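You operate a simulated robot arm through the tools that you are given. There is no shell and no other tool. Be economical: measure what you need, move in short steps, check, and stop when the job is done.

The job below is to be done with a simulated two-armed robot. You get a single attempt, and the scene is never put back.

Task
Unlock the vanity case with the card's word and set out the pot.
Fine: the pot goes on the bench beside the case; shut the lid again.

It is judged by the outcome, as a careful person would: the job done as asked, and still so three seconds after it is handed in. It fails if anything else is knocked over, pushed out of place, dropped, spilled or broken. Lids that push on must go on centred and level and be pressed home; caps that screw on are set level and turned clockwise until they are tight.

Robot
Two 7-joint arms with two-finger grippers on one trunk, on a base that drives. Base frame: it is fixed to the floor where the robot stands at the start and does not move with it; the origin is under the middle of the robot, x ahead of it, y to its left, z up; the surface under the hand at the start is at about z = 760. Units: mm, degrees, N and s.
The left shoulder is at the start at [78, 151, 988], the right one opposite. With the tool pointing down near the work surface each hand reaches from about 320 to 800 mm from the robot's upright axis, wherever it stands, measured 20 degrees to its own side. Places, roughly: lock dial [500, -200, 900]; lock word card [800, -400, 800]; packing bench [600, -400, 800]; vanity case lid [600, -100, 900]. Payload 2.54 kg a hand.
Tool frame (each hand has its own): the origin (TCP) lies between the finger pads and is the grasp point; the fingertips stand 30 mm ahead of it; z points along the fingers, y is the line along which they close. Largest opening 116 mm; the body of the gripper starts 95 mm behind the TCP.
Orientation is that of the tool frame in the base frame, as a unit quaternion [x, y, z, w]. With the fingers straight down and closing along the base's y, the tool's x points along the base's -x, its y along +y and its z along -z.

Tools
- The arms move only by the tool apply_moves. It takes "left_deltas", "right_deltas" or both (then of equal length, played together; a hand with none holds still); each is one flat list of numbers, 7 for each row, row after row: the shift along the base's x, y, z in mm, then the turn, a rotation vector about the base's x, y, z in degrees, then the closure, from 0 (fully open) to 1 (shut). In form: [tx, ty, tz, rx, ry, rz, gripper, tx, ty, tz, rx, ry, rz, gripper, ...]. A call has 1 to 20 rows; each row is the pose to reach, as a shift and turn from the pose commanded when the call began. Rows are played at 5 a second. More than 50 mm and 8.6 degrees between two rows, or a gripper value outside its range, and nothing of the call is played. A pose out of reach is approached as far as the arm can. The call stops where the force on the tool passes 40 N (or 10 N more than at its start, if that is more) or the arm is blocked; 0.2 s more then pass. The fingers move at their own pace (about 72 mm/s each) and stop on an object; they squeeze with about 27 N. The grip force told is the motor's: it shows also when the fingers shut on nothing. Time passes only in rows, and 0.2 s behind the last, so rows that repeat a pose let the fingers close. It gives the time, the measured TCP pose, the force on the tool (base axes), the opening and the grip force at its end, in the units of the frame above (readings bear some noise), with the torque about the TCP (base axes, N m) and any sound that the robot's microphone picked up.
- Cameras (640 x 400 px; columns grow to the right, rows downward): "scene" is now at [150.1, -30.9, 1118.5]; the picture's right is [-0.35, -0.94, 0.00], its down [-0.45, 0.17, -0.88] and it looks along [0.82, -0.31, -0.48] (base axes); focal length 249 px, centre (320, 200). "left" rides on the left gripper at [69, 15, -122] in its tool frame; the picture's right is [-0.21, 0.98, 0.00], its down [-0.83, -0.18, -0.53] and it looks along [-0.52, -0.11, 0.85] (tool axes); focal length 251 px, centre (320, 200). "right" rides on the right gripper at [69, -15, -122] in its tool frame; the picture's right is [0.21, 0.98, 0.00], its down [-0.83, 0.18, -0.53] and it looks along [-0.52, 0.12, 0.85] (tool axes); focal length 251 px, centre (320, 200).
- capture(camera): a new picture of that camera. No time passes.
- raise_lower(by): slides the trunk up (or, below 0, down) by that many mm; the arms and the scene camera ride with it, the base frame stays. It gives what a move gives, with no picture.
- drive_base(legs): drives the robot by 1 to 6 legs, each [ahead, left, turn to the left] in mm, mm and degrees, along the robot's own axes; the way and the turn of a leg run together, so that a leg with both is an arc; at most 1500 mm and 180 degrees a leg. The arms and the cameras ride along, it lands a little off, and it stops where it bumps. It gives what a move gives.
- head_to(pan, tilt): turns the head with the scene camera to pan (to the left, within 80 degrees either way) and tilt (down, from -29 to 69), counted from straight ahead of the robot. It gives what a move gives.
- measure_at(camera, pixels): for up to 12 pixels [column, row] of the newest picture of that camera ("zoom" is the newest enlarged one), the place [x, y, z] in the base frame of the surface seen there, good to about 2 mm. No time passes.
- zoom(camera, box): a new picture of the part [left, top, right, bottom] of that camera's present view, enlarged. No time passes.
- sign_off(): hands the job in; it is judged then, once.

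Keep the steps short. Do not move on a guess: measure, check each grasp and each placing, and mend mistakes. In all there are 80 turns and 62 pictures (those below and enlarged ones count). Leave the grippers open and the arms clear of the work at the hand-in unless told otherwise, and finish with a single line.

The tools are called after "Call:" as name(argument=value, ...) on one line, values as JSON. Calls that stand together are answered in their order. apply_moves: Moves the arms, as the interface text tells. Its arguments: {"type":"object","properties":{"left_deltas":{"type":"array"},"right_deltas":{"type":"array"}},"required":[]} The other tools are called the same way: raise_lower (by) slides the trunk up or down; drive_base (legs) drives the base; head_to (pan, tilt) turns the head that bears the scene camera; capture (camera) takes a picture; measure_at (camera, pixels) gives the place of the surface under pixels of a picture; zoom (camera, box) takes an enlarged picture of a part of a camera's view; sign_off () hands the job in.

At the start:

```text
time: 0.0
left_eef_pos: [402.7, 58.8, 999.7]
left_ee_rot: [-0.001, 1.0, -0.001, 0.0]
left_force: [0.6, 0.2, -0.9]
left_ft_torque: [-0.02, 0.0, -0.02]
left_gripper_width: 115.8
left_grasp_force: 0.0
right_eef_pos: [378.6, -405.5, 1000.1]
right_ee_rot: [0.001, 1.0, 0.001, 0.001]
right_force: [0.5, -0.1, 0.5]
right_ft_torque: [-0.02, 0.02, 0.01]
right_gripper_width: 116.1
right_grasp_force: 0.0
trunk travel left (down, up): [-225.0, 64.0]
robot x, y, heading: [-0.9, 1.1, -0.3]
head pan, tilt: [-20.4, 29.0]
```

scene: 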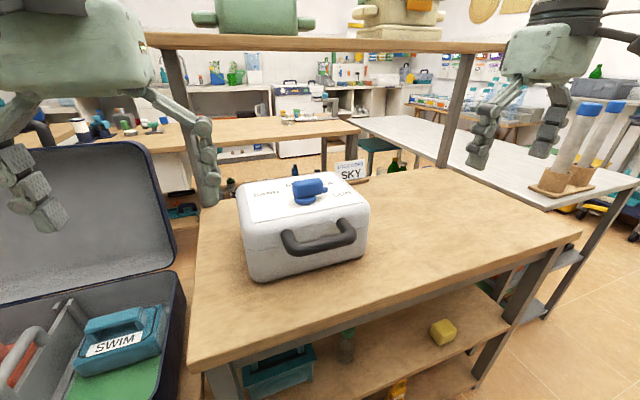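
right: 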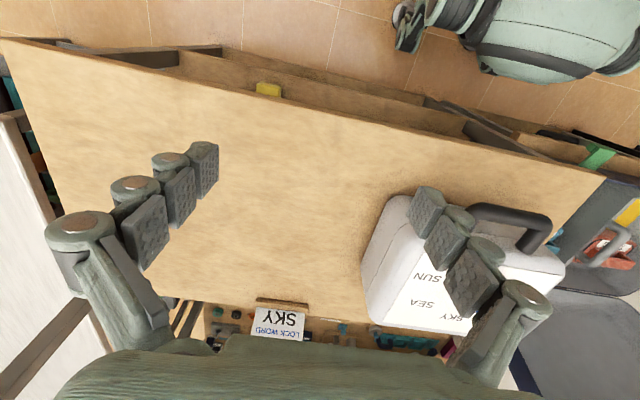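
left: 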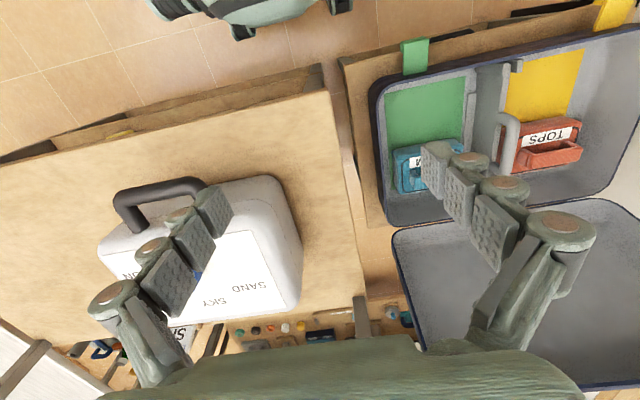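

The card reads "LOCK WORD SKY". The white case has a blue dial on top at about (310,188) in the scene. I'll zoom on the case lid and the card.

Call:
zoom(camera="scene", box=[220, 150, 400, 290])

Call:
measure_at(camera="scene", pixels=[[310, 186], [295, 195], [322, 186], [303, 203], [350, 173], [285, 240], [350, 235], [320, 240], [240, 200], [365, 195], [250, 280], [362, 262]])

Call:
zoom(camera="left", box=[90, 160, 320, 340])

```text
2.86 times, centred on (310, 220) of scene
```

zoom: 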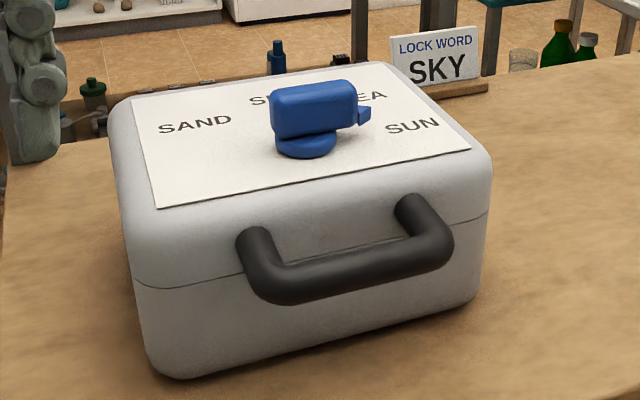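

```text
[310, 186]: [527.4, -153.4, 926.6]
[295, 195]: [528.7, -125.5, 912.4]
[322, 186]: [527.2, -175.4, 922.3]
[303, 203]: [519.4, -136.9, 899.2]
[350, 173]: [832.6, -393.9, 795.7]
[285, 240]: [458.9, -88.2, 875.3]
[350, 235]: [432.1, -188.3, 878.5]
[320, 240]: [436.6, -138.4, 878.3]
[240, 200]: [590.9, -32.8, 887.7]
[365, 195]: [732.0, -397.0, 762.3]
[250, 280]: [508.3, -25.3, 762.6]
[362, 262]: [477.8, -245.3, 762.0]
```

```text
2.22 times, centred on (205, 250) of left
```

zoom: 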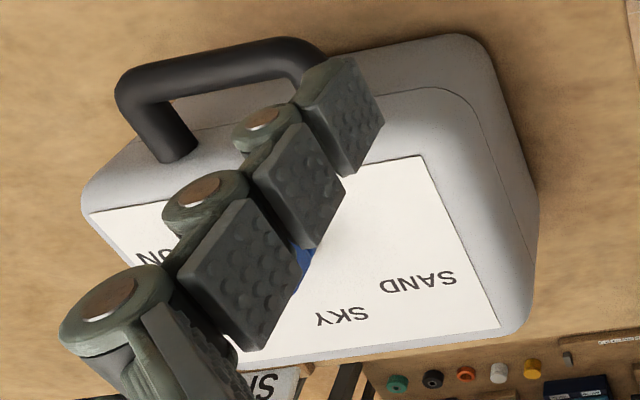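

The lid carries four words (SAND, SKY, SEA, SUN) arced round the dial. The pointer nub is now near the SUN side. I'll measure the words in the left zoom first, then the dial in a close scene zoom.

Call:
measure_at(camera="zoom", pixels=[[418, 284], [341, 316], [420, 157], [499, 327], [400, 230]])

Call:
zoom(camera="scene", box=[262, 165, 352, 221])

Call:
zoom(camera="right", box=[360, 180, 570, 340])

```text
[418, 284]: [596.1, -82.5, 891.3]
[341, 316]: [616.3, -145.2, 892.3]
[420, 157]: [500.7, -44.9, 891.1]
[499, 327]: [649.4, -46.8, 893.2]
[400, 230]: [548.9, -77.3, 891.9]
```

```text
7.11 times, centred on (307, 193) of scene
```

zoom: 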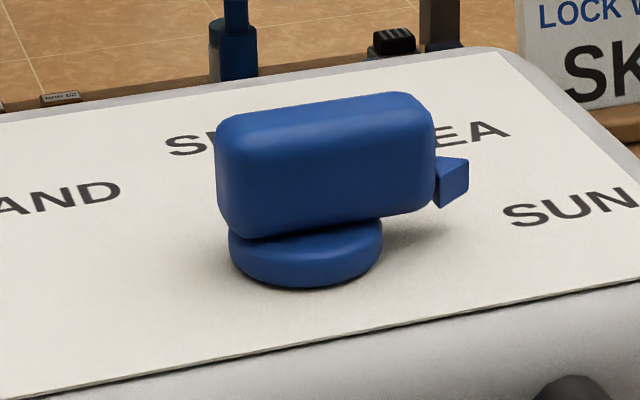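

```text
2.50 times, centred on (465, 260) of right
```

zoom: 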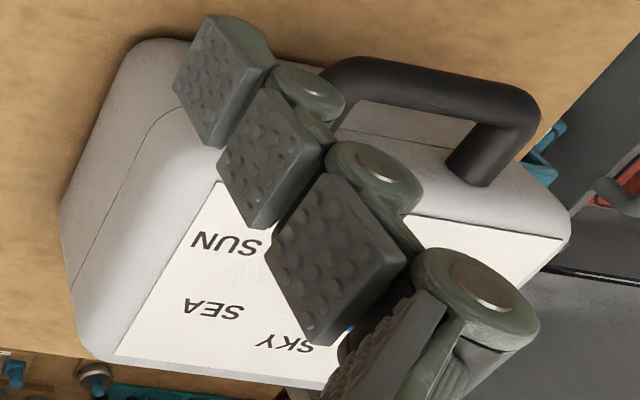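

Now I'll measure the other words in the right zoom, and the knob in the scene picture.

Call:
measure_at(camera="zoom", pixels=[[226, 243], [213, 308], [285, 342], [120, 350], [215, 190]])

Call:
measure_at(camera="scene", pixels=[[294, 181.5], [321, 179.5], [296, 197], [321, 194], [325.5, 190.5], [305, 203], [296, 202], [314, 201], [327, 189.5]])

```text
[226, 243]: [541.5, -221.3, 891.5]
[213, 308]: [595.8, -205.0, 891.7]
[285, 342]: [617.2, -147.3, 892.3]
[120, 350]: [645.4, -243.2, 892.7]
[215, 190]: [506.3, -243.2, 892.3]
```

```text
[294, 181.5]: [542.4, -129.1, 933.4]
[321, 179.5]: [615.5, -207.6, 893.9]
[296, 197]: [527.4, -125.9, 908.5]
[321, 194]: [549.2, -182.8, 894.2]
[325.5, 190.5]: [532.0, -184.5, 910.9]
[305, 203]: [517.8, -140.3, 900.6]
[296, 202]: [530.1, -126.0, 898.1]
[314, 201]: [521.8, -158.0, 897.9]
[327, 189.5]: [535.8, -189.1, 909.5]
```

The words sit on a circle about (540, -144.5). SKY is straight ahead (+x) at (617, -146). The pointer is now toward -y at (535, -188), near SUN, so the knob needs about +90° of turn. I'll bring the right hand above the knob, yawed -90° so the fingers straddle the bar.

Call:
apply_moves(right_deltas=[13.4, 21.75, 0, 0, 0, -7.5, 0, 26.8, 43.5, 0, 0, 0, -15, 0, 40.2, 65.2, 0, 0, 0, -22.5, 0, 53.7, 87, 0, 0, 0, -30, 0, 67, 108.7, 0, 0, 0, -37.5, 0, 80.5, 130.5, 0, 0, 0, -45, 0, 94, 152.2, 0, 0, 0, -52.5, 0, 107.4, 174, 0, 0, 0, -60, 0, 120.8, 195.7, 0, 0, 0, -67.5, 0, 134.2, 217.5, 0, 0, 0, -75, 0, 147.6, 239.2, 0, 0, 0, -82.5, 0, 161.4, 261, 0, 0, 0, -90, 0, 161.4, 261, 0, 0, 0, -90, 0])

Call:
capture(camera="right")

Call:
capture(camera="scene")

```text
time: 2.8
left_eef_pos: [402.8, 58.8, 1000.1]
left_ee_rot: [-0.001, 1.0, -0.001, 0.0]
left_force: [0.0, 0.0, -0.1]
left_ft_torque: [0.0, 0.01, -0.01]
left_gripper_width: 116.1
left_grasp_force: 0.0
right_eef_pos: [539.3, -146.4, 1000.2]
right_ee_rot: [0.707, 0.707, 0.001, 0.001]
right_force: [0.0, 0.5, -0.3]
right_ft_torque: [-0.01, 0.03, 0.03]
right_gripper_width: 115.7
right_grasp_force: 0.1
trunk travel left (down, up): [-225.0, 64.0]
robot x, y, heading: [1.3, -3.1, -0.2]
head pan, tilt: [-20.4, 29.0]
```

```text
54 pictures are left
```

right: 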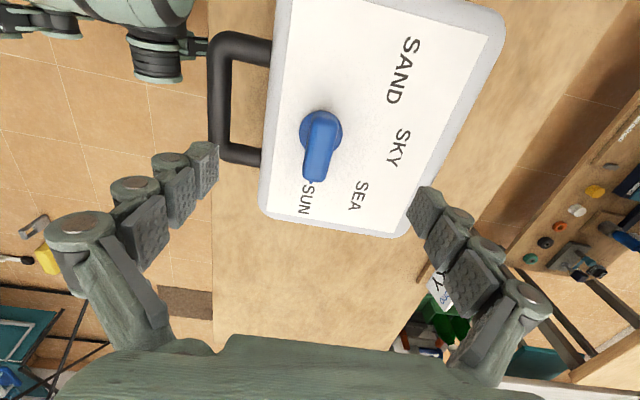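

```text
53 pictures are left
```

scene: 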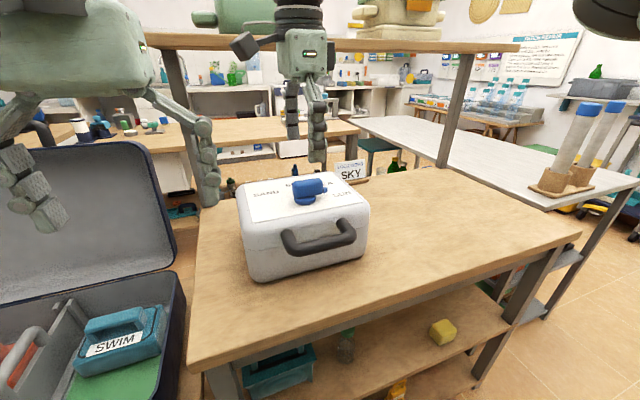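

The right camera now sees the knob from above at (320,145). I'll zoom in.

Call:
zoom(camera="right", box=[260, 90, 420, 230])

Call:
measure_at(camera="right", pixels=[[307, 117], [335, 118], [305, 152], [333, 154], [312, 181], [322, 117], [316, 170], [394, 147], [361, 196], [307, 197], [240, 90]])

```text
2.86 times, centred on (340, 160) of right
```

zoom: 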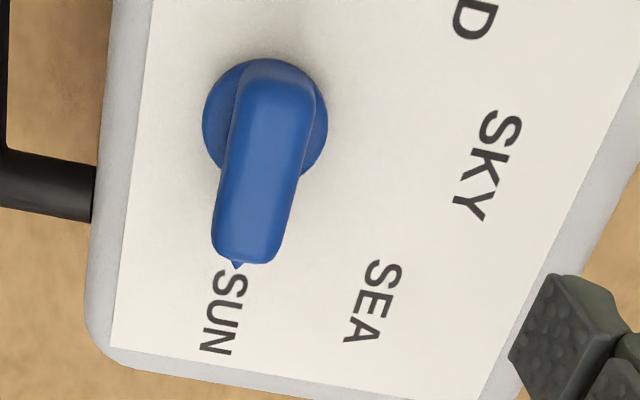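

```text
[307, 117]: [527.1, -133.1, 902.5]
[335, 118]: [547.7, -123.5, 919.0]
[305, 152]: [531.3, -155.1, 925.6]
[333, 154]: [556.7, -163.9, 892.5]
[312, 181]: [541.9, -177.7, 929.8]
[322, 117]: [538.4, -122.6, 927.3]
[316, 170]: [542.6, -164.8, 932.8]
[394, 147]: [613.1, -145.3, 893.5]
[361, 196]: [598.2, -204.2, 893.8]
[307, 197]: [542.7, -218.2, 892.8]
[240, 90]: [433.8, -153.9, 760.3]
```

Call:
measure_at(camera="zoom", pixels=[[207, 122], [323, 122], [212, 85], [214, 155], [305, 168], [235, 150], [300, 150], [237, 264], [228, 160], [245, 66], [216, 235], [280, 240]])

```text
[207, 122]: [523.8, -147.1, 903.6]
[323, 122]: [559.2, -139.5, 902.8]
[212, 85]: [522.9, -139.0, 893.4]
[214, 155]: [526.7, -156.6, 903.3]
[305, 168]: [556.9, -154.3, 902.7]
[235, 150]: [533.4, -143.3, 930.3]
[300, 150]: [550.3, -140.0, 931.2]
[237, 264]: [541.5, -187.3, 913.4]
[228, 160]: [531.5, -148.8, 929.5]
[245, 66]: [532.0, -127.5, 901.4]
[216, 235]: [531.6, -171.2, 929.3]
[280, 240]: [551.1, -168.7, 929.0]
```

The axis is at (541.5, -145). The bar is about 21 wide, its top is near z 933, and the pointer lies exactly along -y. I'll descend to z 937 and close.

Call:
apply_moves(right_deltas=[2, 1.4, -20, 0, 0, 0, 0, 2, 1.4, -40, 0, 0, 0, 0, 2, 1.4, -55, 0, 0, 0, 0, 2, 1.4, -63, 0, 0, 0, 0, 2, 1.4, -63, 0, 0, 0, 0.5, 2, 1.4, -63, 0, 0, 0, 0.7, 2, 1.4, -63, 0, 0, 0, 0.8, 2, 1.4, -63, 0, 0, 0, 0.9, 2, 1.4, -63, 0, 0, 0, 1, 2, 1.4, -63, 0, 0, 0, 1])

Call:
capture(camera="right")

```text
time: 5.0
left_eef_pos: [402.9, 59.1, 1000.0]
left_ee_rot: [-0.001, 1.0, 0.0, 0.001]
left_force: [-0.2, 0.3, -0.1]
left_ft_torque: [0.01, -0.01, -0.01]
left_gripper_width: 116.0
left_grasp_force: 0.1
right_eef_pos: [541.4, -144.7, 938.0]
right_ee_rot: [0.707, 0.707, 0.0, 0.0]
right_force: [-9.1, 0.6, 2.6]
right_ft_torque: [-0.36, 0.36, -0.03]
right_gripper_width: 21.7
right_grasp_force: 26.9
trunk travel left (down, up): [-225.0, 64.0]
robot x, y, heading: [3.4, 0.5, -0.4]
head pan, tilt: [-20.4, 29.0]
```

```text
51 pictures are left
```

right: 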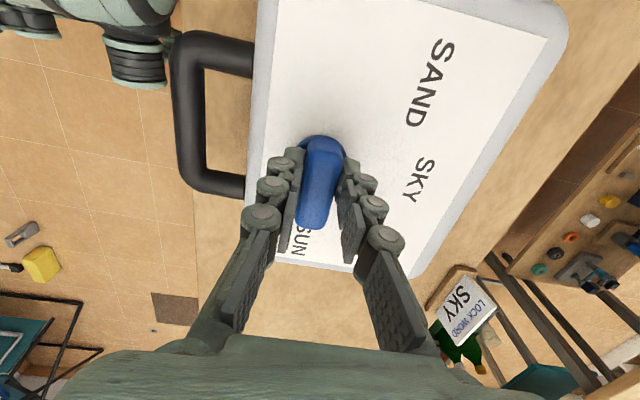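

The knob is gripped (21.7 mm). I'll turn +45° first and check forces.

Call:
apply_moves(right_deltas=[0, 0, 0, 0, 0, 7.5, 1, 0, 0, 0, 0, 0, 15, 1, 0, 0, 0, 0, 0, 22.5, 1, 0, 0, 0, 0, 0, 30, 1, 0, 0, 0, 0, 0, 37.5, 1, 0, 0, 0, 0, 0, 45, 1])

```text
time: 6.4
left_eef_pos: [402.9, 58.5, 1001.6]
left_ee_rot: [-0.001, 1.0, -0.001, 0.001]
left_force: [-0.4, 0.4, -0.2]
left_ft_torque: [-0.04, -0.01, -0.01]
left_gripper_width: 115.8
left_grasp_force: 0.1
right_eef_pos: [543.1, -144.0, 937.6]
right_ee_rot: [0.381, 0.925, 0.001, 0.001]
right_force: [-7.1, -6.4, 5.1]
right_ft_torque: [-0.2, 0.07, -0.02]
right_gripper_width: 21.7
right_grasp_force: 27.2
trunk travel left (down, up): [-225.0, 64.0]
robot x, y, heading: [0.1, 2.1, 0.0]
head pan, tilt: [-20.4, 29.0]
```

It turns freely. I'll do the remaining 45°.

Call:
apply_moves(right_deltas=[0, 0, 0, 0, 0, 7.5, 1, 0, 0, 0, 0, 0, 15, 1, 0, 0, 0, 0, 0, 22.5, 1, 0, 0, 0, 0, 0, 30, 1, 0, 0, 0, 0, 0, 37.5, 1, 0, 0, 0, 0, 0, 45, 1, 0, 0, 0, 0, 0, 45, 1])

Call:
capture(camera="scene")

```text
time: 8.0
left_eef_pos: [402.6, 57.8, 1000.8]
left_ee_rot: [-0.002, 1.0, 0.0, 0.001]
left_force: [0.7, 0.3, 0.7]
left_ft_torque: [0.01, 0.03, 0.05]
left_gripper_width: 115.7
left_grasp_force: 0.0
right_eef_pos: [541.3, -145.0, 937.4]
right_ee_rot: [-0.001, 1.0, 0.0, 0.001]
right_force: [-6.7, -9.8, 5.6]
right_ft_torque: [-0.28, 0.08, -0.01]
right_gripper_width: 21.4
right_grasp_force: 26.5
trunk travel left (down, up): [-225.0, 64.0]
robot x, y, heading: [-1.4, -3.7, 0.0]
head pan, tilt: [-20.4, 29.0]
```

```text
50 pictures are left
```

scene: 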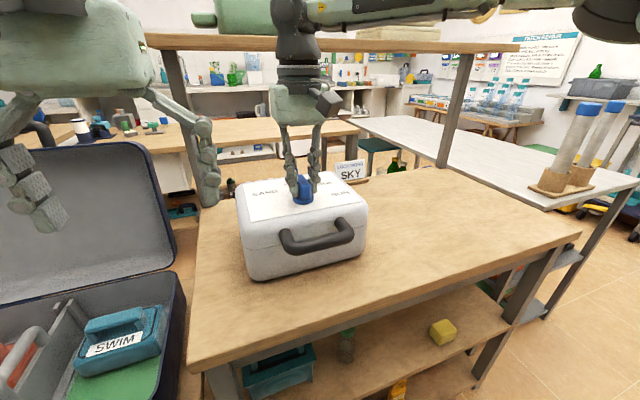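

The hand is now at yaw 0. I'll open, rise straight up, and look at the pointer.

Call:
apply_moves(right_deltas=[0, 0, 0, 0, 0, 0, 0.5, 0, 0, 0, 0, 0, 0, 0.4, 0, 0, 0, 0, 0, 0, 0.4, 0, 0, 20, 0, 0, 0, 0.4, 0, 0, 45, 0, 0, 0, 0.4, 0, 0, 75, 0, 0, 0, 0.4, -40, -10, 85, 0, 0, 0, 0.2, -80, -20, 85, 0, 0, 0, 0.2, -80, -20, 85, 0, 0, 0, 0])

Call:
capture(camera="right")

Call:
zoom(camera="scene", box=[220, 150, 380, 290])

```text
time: 10.0
left_eef_pos: [403.9, 59.3, 999.8]
left_ee_rot: [-0.001, 1.0, -0.002, 0.0]
left_force: [-0.1, 0.7, 0.7]
left_ft_torque: [0.04, 0.01, 0.0]
left_gripper_width: 116.2
left_grasp_force: 0.1
right_eef_pos: [461.0, -164.0, 1021.2]
right_ee_rot: [-0.001, 1.0, 0.001, 0.0]
right_force: [-0.4, 0.2, 0.3]
right_ft_torque: [0.0, 0.02, 0.01]
right_gripper_width: 115.9
right_grasp_force: 0.1
trunk travel left (down, up): [-225.0, 64.0]
robot x, y, heading: [3.5, 3.7, 0.1]
head pan, tilt: [-20.4, 29.0]
```

```text
49 pictures are left
```

right: 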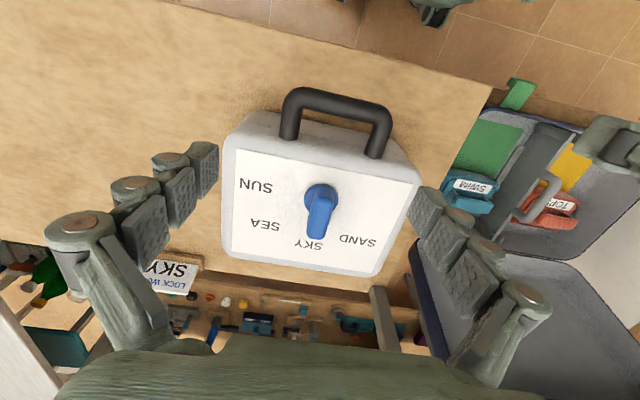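

```text
2.86 times, centred on (300, 220) of scene
```

zoom: 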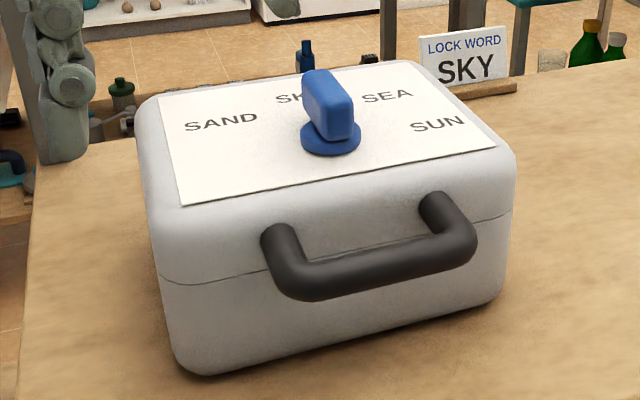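

The pointer is at SKY. I'll check its angle and measure the handle and the case.

Call:
measure_at(camera="right", pixels=[[315, 241], [310, 243], [320, 190], [316, 232], [305, 96], [345, 100], [380, 115], [290, 120], [376, 145], [337, 96], [337, 104]])

Call:
measure_at(camera="zoom", pixels=[[280, 230], [285, 275], [310, 290], [385, 275], [455, 260], [440, 205], [465, 235], [170, 280], [500, 216], [380, 262], [390, 290], [330, 320]])

Call:
zoom(camera="right", box=[260, 160, 400, 260])

```text
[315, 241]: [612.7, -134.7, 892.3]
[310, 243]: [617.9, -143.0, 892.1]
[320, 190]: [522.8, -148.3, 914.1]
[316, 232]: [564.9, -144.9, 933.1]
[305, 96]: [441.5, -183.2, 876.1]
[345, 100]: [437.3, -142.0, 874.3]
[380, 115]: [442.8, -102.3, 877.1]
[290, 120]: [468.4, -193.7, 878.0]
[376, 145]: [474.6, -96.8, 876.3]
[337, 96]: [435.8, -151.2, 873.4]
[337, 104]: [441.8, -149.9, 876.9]
```

```text
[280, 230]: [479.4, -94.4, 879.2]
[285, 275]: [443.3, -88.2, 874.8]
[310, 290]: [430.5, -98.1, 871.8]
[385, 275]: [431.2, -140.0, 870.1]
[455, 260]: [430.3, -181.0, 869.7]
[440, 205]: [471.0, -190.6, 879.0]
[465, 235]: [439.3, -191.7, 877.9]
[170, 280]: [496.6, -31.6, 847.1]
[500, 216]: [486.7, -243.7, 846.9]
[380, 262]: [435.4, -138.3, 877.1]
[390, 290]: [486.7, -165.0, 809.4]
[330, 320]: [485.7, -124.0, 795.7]
```

```text
4.00 times, centred on (330, 210) of right
```

zoom: 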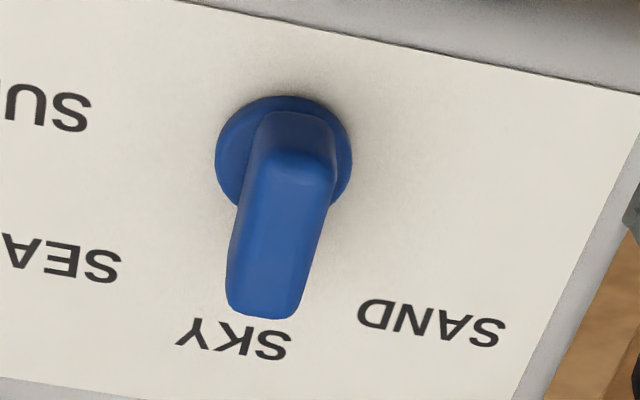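

The dial is set on SKY. The handle bar runs along y from about -90 to -195, with its centre at about (438, -142, 869), and the lid front is at x 486. The right hand goes aside now while the left hand yaws +90° in place and moves over the bar.

Call:
apply_moves(left_deltas=[0, 0, 0, 0, 0, 7.5, 0.2, 0, 0, 0, 0, 0, 15, 0.4, 0, 0, 0, 0, 0, 22.5, 0.55, 0, 0, 0, 0, 0, 30, 0.55, 0, 0, 0, 0, 0, 37.5, 0.55, 0, 0, 0, 0, 0, 45, 0.55, 6, -33, 0, 0, 0, 52.5, 0.55, 12, -66, 0, 0, 0, 60, 0.55, 18, -100, 0, 0, 0, 67.5, 0.55, 24, -133, 0, 0, 0, 75, 0.55, 30, -166, 0, 0, 0, 82.5, 0.55, 35, -201, 0, 0, 0, 90, 0.55, 35, -201, 0, 0, 0, 90, 0.55], right_deltas=[-10, -40, 0, 0, 0, 0, 0, -20, -80, 0, 0, 0, 0, 0, -30, -120, 0, 0, 0, 0, 0, -40, -160, 0, 0, 0, 0, 0, -50, -200, 0, 0, 0, 0, 0, -60, -230, 0, 0, 0, 0, 0, -60, -256, 0, 0, 0, 0, 0, -60, -256, 0, 0, 0, 0, 0, -60, -256, 0, 0, 0, 0, 0, -60, -256, 0, 0, 0, 0, 0, -60, -256, 0, 0, 0, 0, 0, -60, -256, 0, 0, 0, 0, 0, -60, -256, 0, 0, 0, 0, 0])

Call:
capture(camera="left")

Call:
capture(camera="scene")

```text
time: 12.8
left_eef_pos: [439.8, -143.0, 999.7]
left_ee_rot: [0.708, -0.706, 0.001, -0.001]
left_force: [-0.3, 0.5, 0.1]
left_ft_torque: [0.03, 0.01, -0.03]
left_gripper_width: 52.2
left_grasp_force: 0.1
right_eef_pos: [402.3, -419.4, 1023.4]
right_ee_rot: [0.0, 1.0, 0.0, 0.0]
right_force: [0.7, 0.2, -0.1]
right_ft_torque: [0.01, 0.03, 0.0]
right_gripper_width: 116.2
right_grasp_force: 0.1
trunk travel left (down, up): [-225.0, 64.0]
robot x, y, heading: [-0.9, 0.3, 0.1]
head pan, tilt: [-20.4, 29.0]
```

```text
46 pictures are left
```

left: 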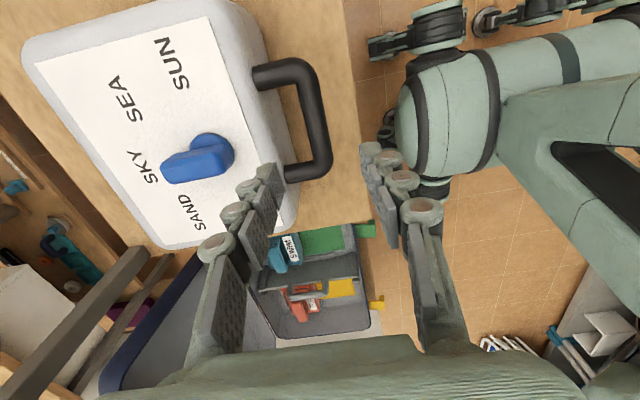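

```text
45 pictures are left
```

scene: 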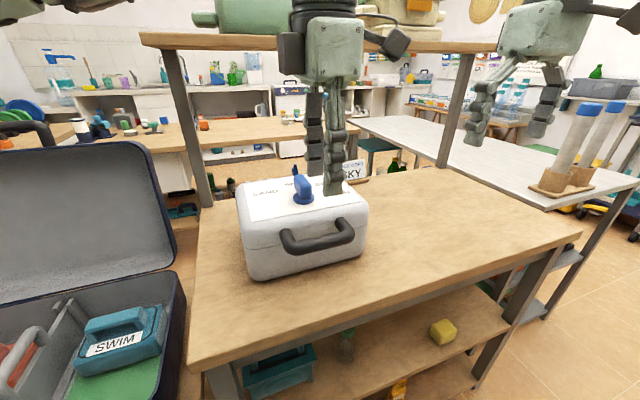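

The left hand is above the bar with a 52 mm opening. I'll go down to z 880 and close on it.

Call:
apply_moves(left_deltas=[-1.5, 0, -40, 0, 0, 0, 0.55, -1.5, 0, -80, 0, 0, 0, 0.55, -1.5, 0, -105, 0, 0, 0, 0.55, -1.5, 0, -119, 0, 0, 0, 0.55, -1.5, 0, -119, 0, 0, 0, 0.7, -1.5, 0, -119, 0, 0, 0, 0.85, -1.5, 0, -119, 0, 0, 0, 1, -1.5, 0, -119, 0, 0, 0, 1])

Call:
zoom(camera="scene", box=[220, 130, 400, 290])

```text
time: 14.6
left_eef_pos: [439.9, -142.9, 881.5]
left_ee_rot: [0.708, -0.706, 0.0, -0.002]
left_force: [8.2, 0.7, -0.6]
left_ft_torque: [-0.04, -0.14, -0.04]
left_gripper_width: 20.9
left_grasp_force: 27.1
right_eef_pos: [404.4, -419.2, 1022.4]
right_ee_rot: [0.0, 1.0, 0.0, 0.0]
right_force: [-0.2, -0.8, 0.2]
right_ft_torque: [0.03, 0.0, -0.03]
right_gripper_width: 116.1
right_grasp_force: 0.0
trunk travel left (down, up): [-225.0, 64.0]
robot x, y, heading: [-0.8, -0.9, -0.2]
head pan, tilt: [-20.4, 29.0]
```

```text
2.50 times, centred on (310, 210) of scene
```

zoom: 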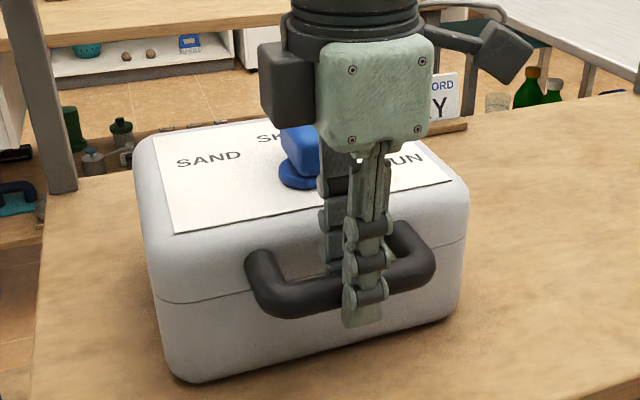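

The bar is held (20.9 mm). Now a small lift along the hinge arc, about 10°, to test whether it's unlocked.

Call:
apply_moves(left_deltas=[1, 0, 10, 0, 0, 0, 1, 2.6, 0, 19.4, 0, 0, 0, 1, 4.5, 0, 29, 0, 0, 0, 1, 6.9, 0, 38.6, 0, 0, 0, 1])

Call:
capture(camera="scene")

```text
time: 15.6
left_eef_pos: [444.9, -141.1, 919.8]
left_ee_rot: [-0.707, 0.707, 0.0, 0.0]
left_force: [2.6, -2.9, 0.0]
left_ft_torque: [0.08, 0.1, 0.01]
left_gripper_width: 20.9
left_grasp_force: 26.9
right_eef_pos: [402.2, -419.4, 1023.3]
right_ee_rot: [0.0, 1.0, -0.001, 0.0]
right_force: [-0.6, -0.1, 0.9]
right_ft_torque: [0.01, 0.0, -0.02]
right_gripper_width: 116.1
right_grasp_force: 0.0
trunk travel left (down, up): [-225.0, 64.0]
robot x, y, heading: [0.7, -2.2, -0.0]
head pan, tilt: [-20.4, 29.0]
```

```text
43 pictures are left
```

scene: 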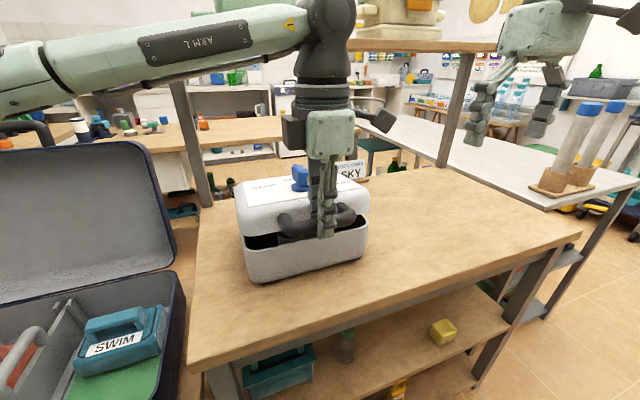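

It's unlocked and opening with low force. I'll continue along the arc to about 45°.

Call:
apply_moves(left_deltas=[5.9, 0, 18.7, 0, 0, 0, 1, 13.4, 0, 36.8, 0, 0, 0, 1, 22.5, 0, 54.2, 0, 0, 0, 1, 33.1, 0, 70.7, 0, 0, 0, 1, 45.1, 0, 86.3, 0, 0, 0, 1, 58.4, 0, 100.7, 0, 0, 0, 1, 72.8, 0, 113.9, 0, 0, 0, 1])

Call:
capture(camera="scene")

```text
time: 17.2
left_eef_pos: [515.3, -141.9, 1035.8]
left_ee_rot: [-0.707, 0.708, 0.0, 0.0]
left_force: [-8.2, -3.7, 4.5]
left_ft_torque: [-0.26, 0.34, -0.06]
left_gripper_width: 20.7
left_grasp_force: 27.0
right_eef_pos: [402.0, -420.3, 1024.0]
right_ee_rot: [0.001, 1.0, 0.001, 0.001]
right_force: [-0.6, -0.1, -0.1]
right_ft_torque: [-0.03, -0.01, 0.01]
right_gripper_width: 115.7
right_grasp_force: 0.1
trunk travel left (down, up): [-225.0, 64.0]
robot x, y, heading: [-4.3, 2.8, -0.3]
head pan, tilt: [-20.4, 29.0]
```

```text
42 pictures are left
```

scene: 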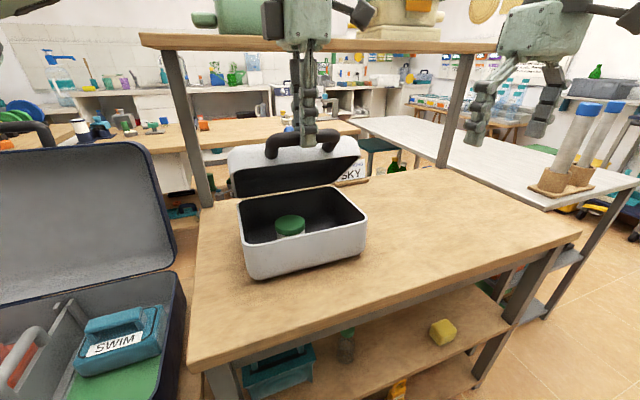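

The pot (green cap, at about (290,225)) is visible. Before opening further I'll measure the overhead shelf, the lid, and the pot.

Call:
measure_at(camera="scene", pixels=[[200, 42], [420, 44], [290, 224], [279, 222], [304, 222], [290, 234], [300, 142], [240, 192], [352, 183], [180, 100], [240, 205], [365, 215]])

Call:
zoom(camera="scene", box=[220, 120, 400, 290])

```text
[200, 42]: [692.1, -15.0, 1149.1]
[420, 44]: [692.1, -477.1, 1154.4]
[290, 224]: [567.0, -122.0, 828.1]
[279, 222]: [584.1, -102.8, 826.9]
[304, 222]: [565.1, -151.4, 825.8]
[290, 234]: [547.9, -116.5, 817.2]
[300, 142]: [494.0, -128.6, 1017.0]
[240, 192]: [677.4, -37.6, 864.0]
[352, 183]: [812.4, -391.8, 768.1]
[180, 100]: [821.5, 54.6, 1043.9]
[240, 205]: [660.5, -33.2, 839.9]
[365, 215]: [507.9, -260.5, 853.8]
```

```text
2.35 times, centred on (310, 205) of scene
```

zoom: 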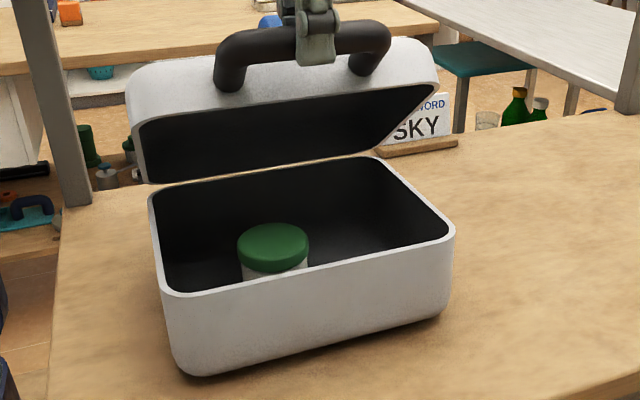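

The shelf edge is at x 692, z 1150, so as the lid goes back I'll tilt the left hand to point forward by rotating about -y. The bar can turn in the grip. The next part takes the lid to about 67°.

Call:
apply_moves(left_deltas=[16, 0, 15.3, 0, -7, 0, 1, 35, 0, 28.4, 0, -14, 0, 1, 55, 0, 39, 0, -21, 0, 1, 76.5, 0, 47.2, 0, -28, 0, 1])

Call:
capture(camera="scene")

```text
time: 18.2
left_eef_pos: [593.4, -143.1, 1080.6]
left_ee_rot: [0.687, -0.685, 0.172, -0.172]
left_force: [-1.8, 0.1, -2.7]
left_ft_torque: [0.03, 0.27, -0.1]
left_gripper_width: 21.0
left_grasp_force: 27.1
right_eef_pos: [403.8, -418.3, 1022.5]
right_ee_rot: [0.0, 1.0, -0.001, 0.0]
right_force: [-0.3, -0.2, 0.8]
right_ft_torque: [-0.02, 0.03, 0.02]
right_gripper_width: 115.8
right_grasp_force: 0.0
trunk travel left (down, up): [-225.0, 64.0]
robot x, y, heading: [2.0, -1.1, 0.1]
head pan, tilt: [-20.4, 29.0]
```

```text
40 pictures are left
```

scene: 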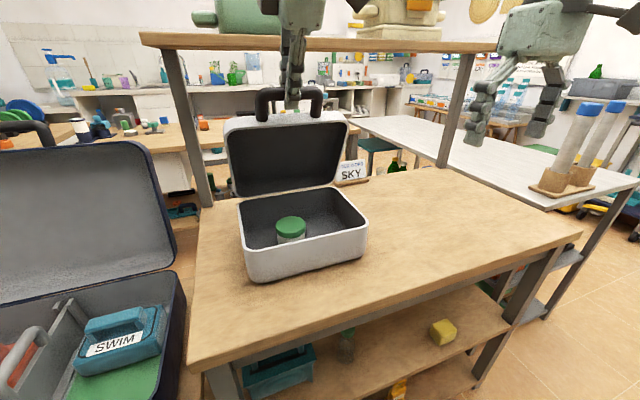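

Going well. I'll continue to a bar angle of 90°.

Call:
apply_moves(left_deltas=[22.3, 0, 5.5, 0, -7, 0, 1, 45.4, 0, 8.4, 0, -14, 0, 1, 68.8, 0, 8.5, 0, -21, 0, 1])

Call:
capture(camera="scene")

```text
time: 19.0
left_eef_pos: [662.5, -142.2, 1089.4]
left_ee_rot: [0.644, -0.642, 0.295, -0.295]
left_force: [-0.1, -1.7, -1.2]
left_ft_torque: [0.17, 0.24, 0.04]
left_gripper_width: 20.7
left_grasp_force: 27.4
right_eef_pos: [403.1, -419.5, 1023.6]
right_ee_rot: [0.0, 1.0, 0.0, 0.0]
right_force: [0.2, 0.5, 0.5]
right_ft_torque: [0.04, -0.01, 0.01]
right_gripper_width: 115.9
right_grasp_force: 0.0
trunk travel left (down, up): [-225.0, 64.0]
robot x, y, heading: [0.3, -1.5, -0.0]
head pan, tilt: [-20.4, 29.0]
```

```text
39 pictures are left
```

scene: 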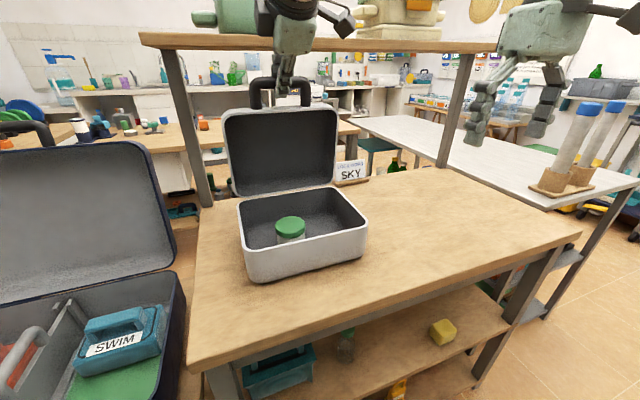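

The lid is near 85°. I'll carefully go past vertical, in two steps.

Call:
apply_moves(left_deltas=[11.8, 0, -0.5, 0, -3.5, 0, 1, 23.5, 0, -2, 0, -7, 0, 1, 35, 0, -4.5, 0, -10, 0, 1, 46, 0, -7.7, 0, -13, 0, 1])

Call:
capture(camera="scene")

```text
time: 20.0
left_eef_pos: [707.5, -142.5, 1083.2]
left_ee_rot: [0.606, -0.604, 0.366, -0.366]
left_force: [0.5, -3.9, 5.6]
left_ft_torque: [0.19, 0.13, 0.12]
left_gripper_width: 20.5
left_grasp_force: 27.3
right_eef_pos: [401.9, -419.7, 1024.0]
right_ee_rot: [0.0, 1.0, -0.001, 0.0]
right_force: [0.3, 0.5, -0.2]
right_ft_torque: [-0.02, 0.0, 0.02]
right_gripper_width: 116.0
right_grasp_force: 0.1
trunk travel left (down, up): [-225.0, 64.0]
robot x, y, heading: [2.3, -1.3, 0.1]
head pan, tilt: [-20.4, 29.0]
```

```text
38 pictures are left
```

scene: 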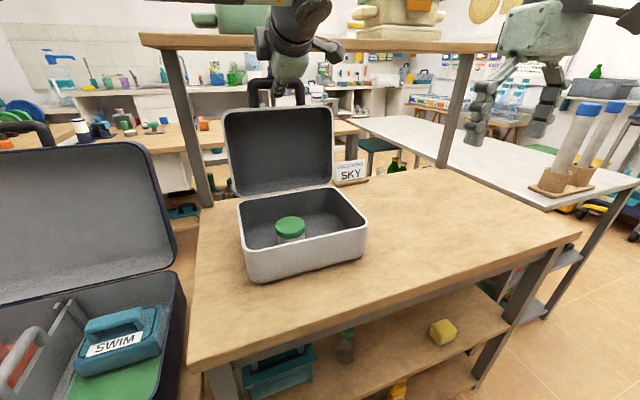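

The force is still low. A bit further to find the stop, or its rest position.

Call:
apply_moves(left_deltas=[8, 0, -2, 0, -2, 0, 1, 16, 0, -4.5, 0, -4, 0, 1, 24, 0, -7.5, 0, -6, 0, 1])

```text
time: 20.8
left_eef_pos: [731.3, -142.4, 1077.6]
left_ee_rot: [0.586, -0.584, 0.397, -0.397]
left_force: [4.3, -0.8, 15.4]
left_ft_torque: [0.09, 0.0, -0.13]
left_gripper_width: 20.6
left_grasp_force: 27.5
right_eef_pos: [402.6, -418.9, 1024.0]
right_ee_rot: [0.0, 1.0, -0.001, 0.001]
right_force: [-0.7, 0.3, -0.5]
right_ft_torque: [0.0, 0.01, -0.01]
right_gripper_width: 116.0
right_grasp_force: 0.2
trunk travel left (down, up): [-225.0, 64.0]
robot x, y, heading: [-0.7, 3.1, -0.1]
head pan, tilt: [-20.4, 29.0]
```

The lid is about 103° open. I'll loosen the grip a little, with the fingers still caging the bar, to see whether it stays.

Call:
apply_moves(left_deltas=[0, 0, 0, 0, 0, 0, 0.75, 0, 0, 0, 0, 0, 0, 0.68, 0, 0, 0, 0, 0, 0, 0.65, 0, 0, 0, 0, 0, 0, 0.65, 0, 0, 0, 0, 0, 0, 0.65])

Call:
zoom(camera="scene", box=[210, 50, 370, 210])

Call:
capture(camera="left")

```text
time: 22.0
left_eef_pos: [731.5, -143.0, 1073.8]
left_ee_rot: [0.587, -0.585, 0.396, -0.396]
left_force: [-0.5, 0.6, -0.1]
left_ft_torque: [-0.02, 0.0, 0.02]
left_gripper_width: 40.5
left_grasp_force: 0.1
right_eef_pos: [402.6, -419.1, 1023.6]
right_ee_rot: [0.0, 1.0, 0.001, 0.0]
right_force: [-0.7, -0.6, 0.4]
right_ft_torque: [-0.02, -0.02, 0.0]
right_gripper_width: 116.1
right_grasp_force: 0.1
trunk travel left (down, up): [-225.0, 64.0]
robot x, y, heading: [1.7, 1.7, -0.2]
head pan, tilt: [-20.4, 29.0]
```

```text
2.50 times, centred on (290, 130) of scene
```

zoom: 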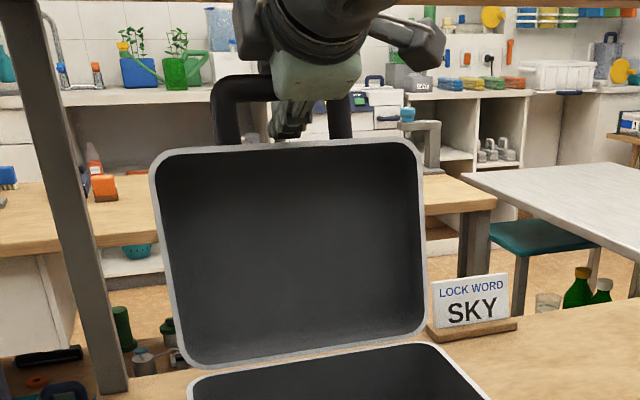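

```text
36 pictures are left
```

left: 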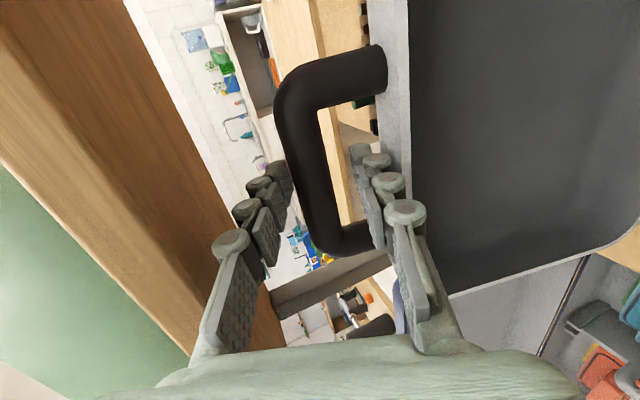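

There's zero force and the bar hasn't moved, so the lid stands by itself. I'll withdraw the left hand back, then aside to the left, keeping its orientation for later.

Call:
apply_moves(left_deltas=[-15, 0, 3, 0, 0, 0, 0.65, -35, 0, 6, 0, 0, 0, 0.65, -60, 0, 9, 0, 0, 0, 0.65, -100, 0, 14, 0, 0, 0, 0.65, -140, 0, 14, 0, 0, 0, 0.65, -185, 15, 14, 0, 0, 0, 0.65, -225, 45, 14, 0, 0, 0, 0.65, -255, 85, 14, 0, 0, 0, 0.65, -275, 130, 14, 0, 0, 0, 0.65, -285, 175, 14, 0, 0, 0, 0.65, -285, 220, 14, 0, 0, 0, 0.65])

Call:
capture(camera="scene")

```text
time: 24.4
left_eef_pos: [447.4, 78.1, 1087.1]
left_ee_rot: [0.588, -0.586, 0.393, -0.396]
left_force: [0.0, -0.7, 0.4]
left_ft_torque: [0.01, -0.02, -0.01]
left_gripper_width: 40.2
left_grasp_force: 0.0
right_eef_pos: [403.7, -418.2, 1022.7]
right_ee_rot: [0.0, 1.0, 0.001, 0.0]
right_force: [0.8, -0.3, -0.3]
right_ft_torque: [0.03, 0.04, -0.03]
right_gripper_width: 116.2
right_grasp_force: 0.0
trunk travel left (down, up): [-225.0, 64.0]
robot x, y, heading: [-2.1, -0.7, -0.2]
head pan, tilt: [-20.4, 29.0]
```

```text
35 pictures are left
```

scene: 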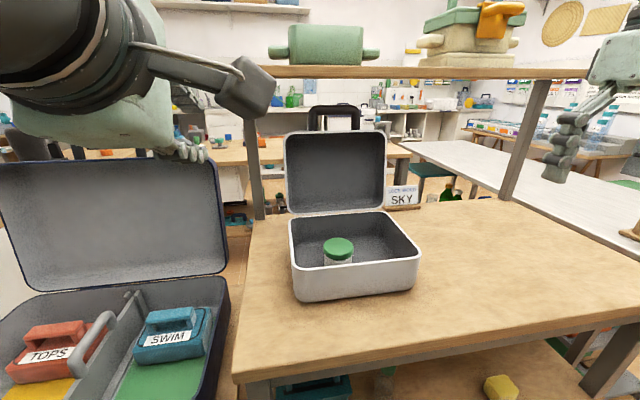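

The view has shifted. I'll check where things are by measuring the card, the case and the pot.

Call:
measure_at(camera="scene", pixels=[[403, 195], [340, 244], [324, 246], [353, 246], [340, 240], [340, 254], [300, 269], [415, 258], [296, 225], [335, 140], [330, 72], [480, 240]])

Call:
zoom(camera="scene", box=[270, 90, 440, 310])

```text
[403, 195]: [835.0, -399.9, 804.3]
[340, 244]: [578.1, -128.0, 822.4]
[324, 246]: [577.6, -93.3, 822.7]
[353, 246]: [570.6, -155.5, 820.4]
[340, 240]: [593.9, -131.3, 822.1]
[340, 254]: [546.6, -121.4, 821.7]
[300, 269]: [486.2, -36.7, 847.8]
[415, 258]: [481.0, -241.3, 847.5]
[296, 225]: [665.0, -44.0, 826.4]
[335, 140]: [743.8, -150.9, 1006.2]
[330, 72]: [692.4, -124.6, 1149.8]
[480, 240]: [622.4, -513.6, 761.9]
```

```text
1.82 times, centred on (355, 200) of scene
```

zoom: 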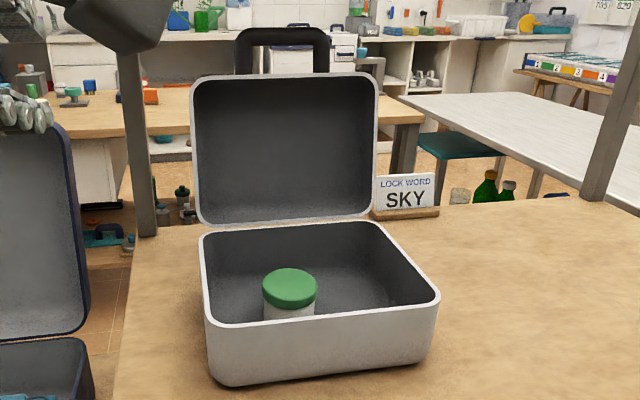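

Everything is where it was. The pot's cap is centred near (574, -124) with its top at z 822. I'll bring the right hand above it, with the fingers closing along y.

Call:
apply_moves(right_deltas=[21, 37, 0, 0, 0, 0, 0, 42, 74, 0, 0, 0, 0, 0, 63, 111, 0, 0, 0, 0, 0, 84, 148, 0, 0, 0, 0, 0, 105, 185, 0, 0, 0, 0, 0, 126, 222, 0, 0, 0, 0, 0, 148, 259, 0, 0, 0, 0, 0, 171, 295, 0, 0, 0, 0, 0, 171, 295, 0, 0, 0, 0, 0])

Call:
capture(camera="right")

```text
time: 26.4
left_eef_pos: [448.7, 76.9, 1087.0]
left_ee_rot: [0.589, -0.585, 0.393, -0.395]
left_force: [0.1, -0.1, -0.6]
left_ft_torque: [-0.01, -0.01, 0.0]
left_gripper_width: 40.6
left_grasp_force: 0.1
right_eef_pos: [558.3, -154.8, 1021.4]
right_ee_rot: [0.001, 1.0, 0.0, 0.0]
right_force: [0.1, -0.8, -0.3]
right_ft_torque: [0.0, -0.04, -0.02]
right_gripper_width: 115.9
right_grasp_force: 0.1
right hand out of reach, approached as far as the arm can: row 8, 9
trunk travel left (down, up): [-225.0, 64.0]
robot x, y, heading: [0.1, -1.8, 0.0]
head pan, tilt: [-20.4, 29.0]
```

```text
33 pictures are left
```

right: 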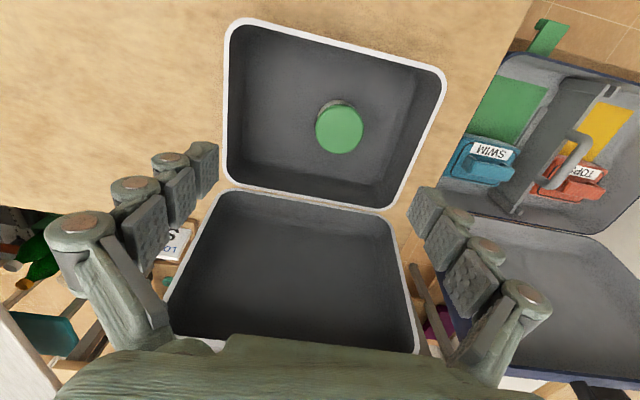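

The hand stopped short because of reach at this height, but it reaches further lower down. I'll measure the pot from here.

Call:
measure_at(camera="right", pixels=[[340, 130], [318, 130], [362, 130], [340, 109], [340, 151], [325, 105], [322, 112], [290, 130], [270, 80], [338, 60], [445, 85], [226, 40]])

Call:
zoom(camera="right", box=[280, 70, 400, 180])

```text
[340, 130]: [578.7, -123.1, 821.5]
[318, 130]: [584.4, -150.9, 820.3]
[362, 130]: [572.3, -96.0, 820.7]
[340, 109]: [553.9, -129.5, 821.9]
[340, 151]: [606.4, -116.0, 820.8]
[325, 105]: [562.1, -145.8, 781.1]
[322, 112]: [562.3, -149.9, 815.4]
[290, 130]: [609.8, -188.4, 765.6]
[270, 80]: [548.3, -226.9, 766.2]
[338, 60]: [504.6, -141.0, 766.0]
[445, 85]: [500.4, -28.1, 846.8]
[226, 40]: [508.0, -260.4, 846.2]
```

```text
3.64 times, centred on (340, 125) of right
```

zoom: 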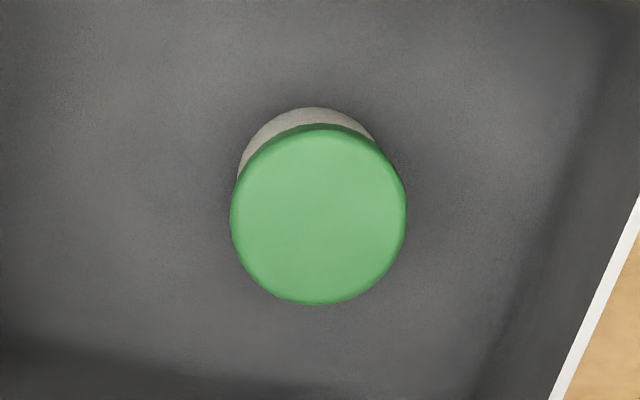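

The pot's centre is (579, -123), radius 28, and it stands from z 766 to 821. I'll descend to z≈930 first, where the reach is better, and check.

Call:
apply_moves(right_deltas=[2, 1, -30, 0, 0, 0, 0, 4, 1, -60, 0, 0, 0, 0, 4, 1, -90, 0, 0, 0, 0, 4, 1, -90, 0, 0, 0, 0])

```text
time: 27.4
left_eef_pos: [447.8, 78.0, 1085.3]
left_ee_rot: [0.589, -0.585, 0.393, -0.395]
left_force: [-0.2, -0.4, 0.6]
left_ft_torque: [0.0, -0.03, -0.03]
left_gripper_width: 40.5
left_grasp_force: 0.0
right_eef_pos: [559.2, -153.3, 930.0]
right_ee_rot: [0.001, 1.0, 0.001, 0.001]
right_force: [0.4, 0.3, -0.4]
right_ft_torque: [-0.05, 0.0, 0.0]
right_gripper_width: 116.1
right_grasp_force: 0.1
trunk travel left (down, up): [-225.0, 64.0]
robot x, y, heading: [-0.9, -1.7, -0.1]
head pan, tilt: [-20.4, 29.0]
```

I'm at (559, -153, 930). Next I'll shift to (579, -123).

Call:
apply_moves(right_deltas=[10, 15, 0, 0, 0, 0, 0, 20, 30, 0, 0, 0, 0, 0, 20, 30, 0, 0, 0, 0, 0])

Call:
capture(camera="right")

```text
time: 28.2
left_eef_pos: [448.7, 77.6, 1086.2]
left_ee_rot: [0.589, -0.585, 0.393, -0.396]
left_force: [1.0, 0.1, 0.0]
left_ft_torque: [0.04, 0.0, -0.02]
left_gripper_width: 40.3
left_grasp_force: 0.0
right_eef_pos: [572.6, -132.2, 927.3]
right_ee_rot: [0.0, 1.0, 0.001, 0.001]
right_force: [0.0, -0.3, -1.0]
right_ft_torque: [0.01, -0.01, 0.02]
right_gripper_width: 116.0
right_grasp_force: 0.1
right hand out of reach, approached as far as the arm can: row 2, 3
trunk travel left (down, up): [-225.0, 64.0]
robot x, y, heading: [-2.4, -0.7, 0.1]
head pan, tilt: [-20.4, 29.0]
```

```text
31 pictures are left
```

right: 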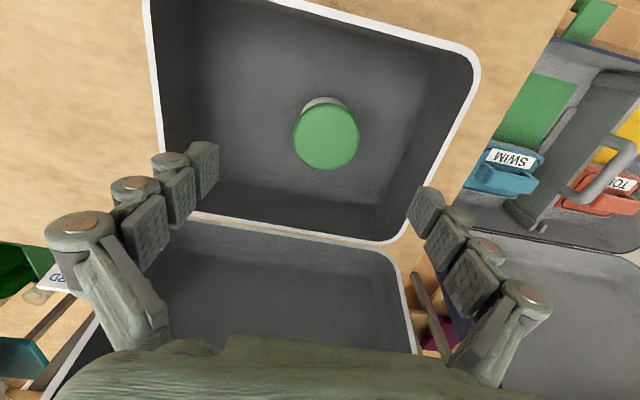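

There's still clearance for the cap between the fingers. I'll go down to about 870 and shift the rest there.

Call:
apply_moves(right_deltas=[0, 0, -30, 0, 0, 0, 0, 0, 0, -58, 0, 0, 0, 0, 3, 4, -58, 0, 0, 0, 0, 6.5, 9, -58, 0, 0, 0, 0, 6.5, 9, -58, 0, 0, 0, 0])

```text
time: 29.4
left_eef_pos: [448.1, 77.2, 1086.5]
left_ee_rot: [0.589, -0.585, 0.392, -0.395]
left_force: [0.3, 0.1, -0.2]
left_ft_torque: [-0.02, -0.01, 0.05]
left_gripper_width: 40.8
left_grasp_force: 0.1
right_eef_pos: [574.9, -126.6, 870.8]
right_ee_rot: [0.0, 1.0, 0.001, 0.001]
right_force: [0.5, -0.4, -0.1]
right_ft_torque: [0.01, 0.0, 0.0]
right_gripper_width: 115.9
right_grasp_force: 0.1
right hand out of reach, approached as far as the arm can: row 4, 5
trunk travel left (down, up): [-225.0, 64.0]
robot x, y, heading: [-0.5, -3.2, -0.1]
head pan, tilt: [-20.4, 29.0]
```

Call:
apply_moves(right_deltas=[0, 0, -30, 0, 0, 0, 0, 2, 2, -55, 0, 0, 0, 0, 4, 3.5, -67, 0, 0, 0, 0, 4, 3.5, -67, 0, 0, 0, 0])

Call:
capture(camera="right")

```text
time: 30.4
left_eef_pos: [447.6, 76.0, 1086.2]
left_ee_rot: [0.59, -0.585, 0.393, -0.395]
left_force: [0.0, 0.0, 0.6]
left_ft_torque: [-0.02, 0.01, 0.02]
left_gripper_width: 40.5
left_grasp_force: 0.1
right_eef_pos: [571.4, -131.5, 805.7]
right_ee_rot: [0.0, 1.0, 0.001, 0.002]
right_force: [-0.5, -0.1, -0.1]
right_ft_torque: [0.02, 0.01, 0.02]
right_gripper_width: 115.9
right_grasp_force: 0.0
right hand out of reach, approached as far as the arm can: row 2, 3, 4
trunk travel left (down, up): [-225.0, 64.0]
robot x, y, heading: [-2.2, 1.4, -0.3]
head pan, tilt: [-20.4, 29.0]
```

```text
30 pictures are left
```

right: 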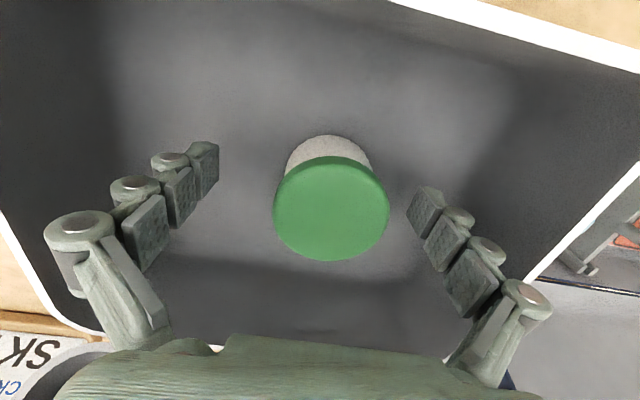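

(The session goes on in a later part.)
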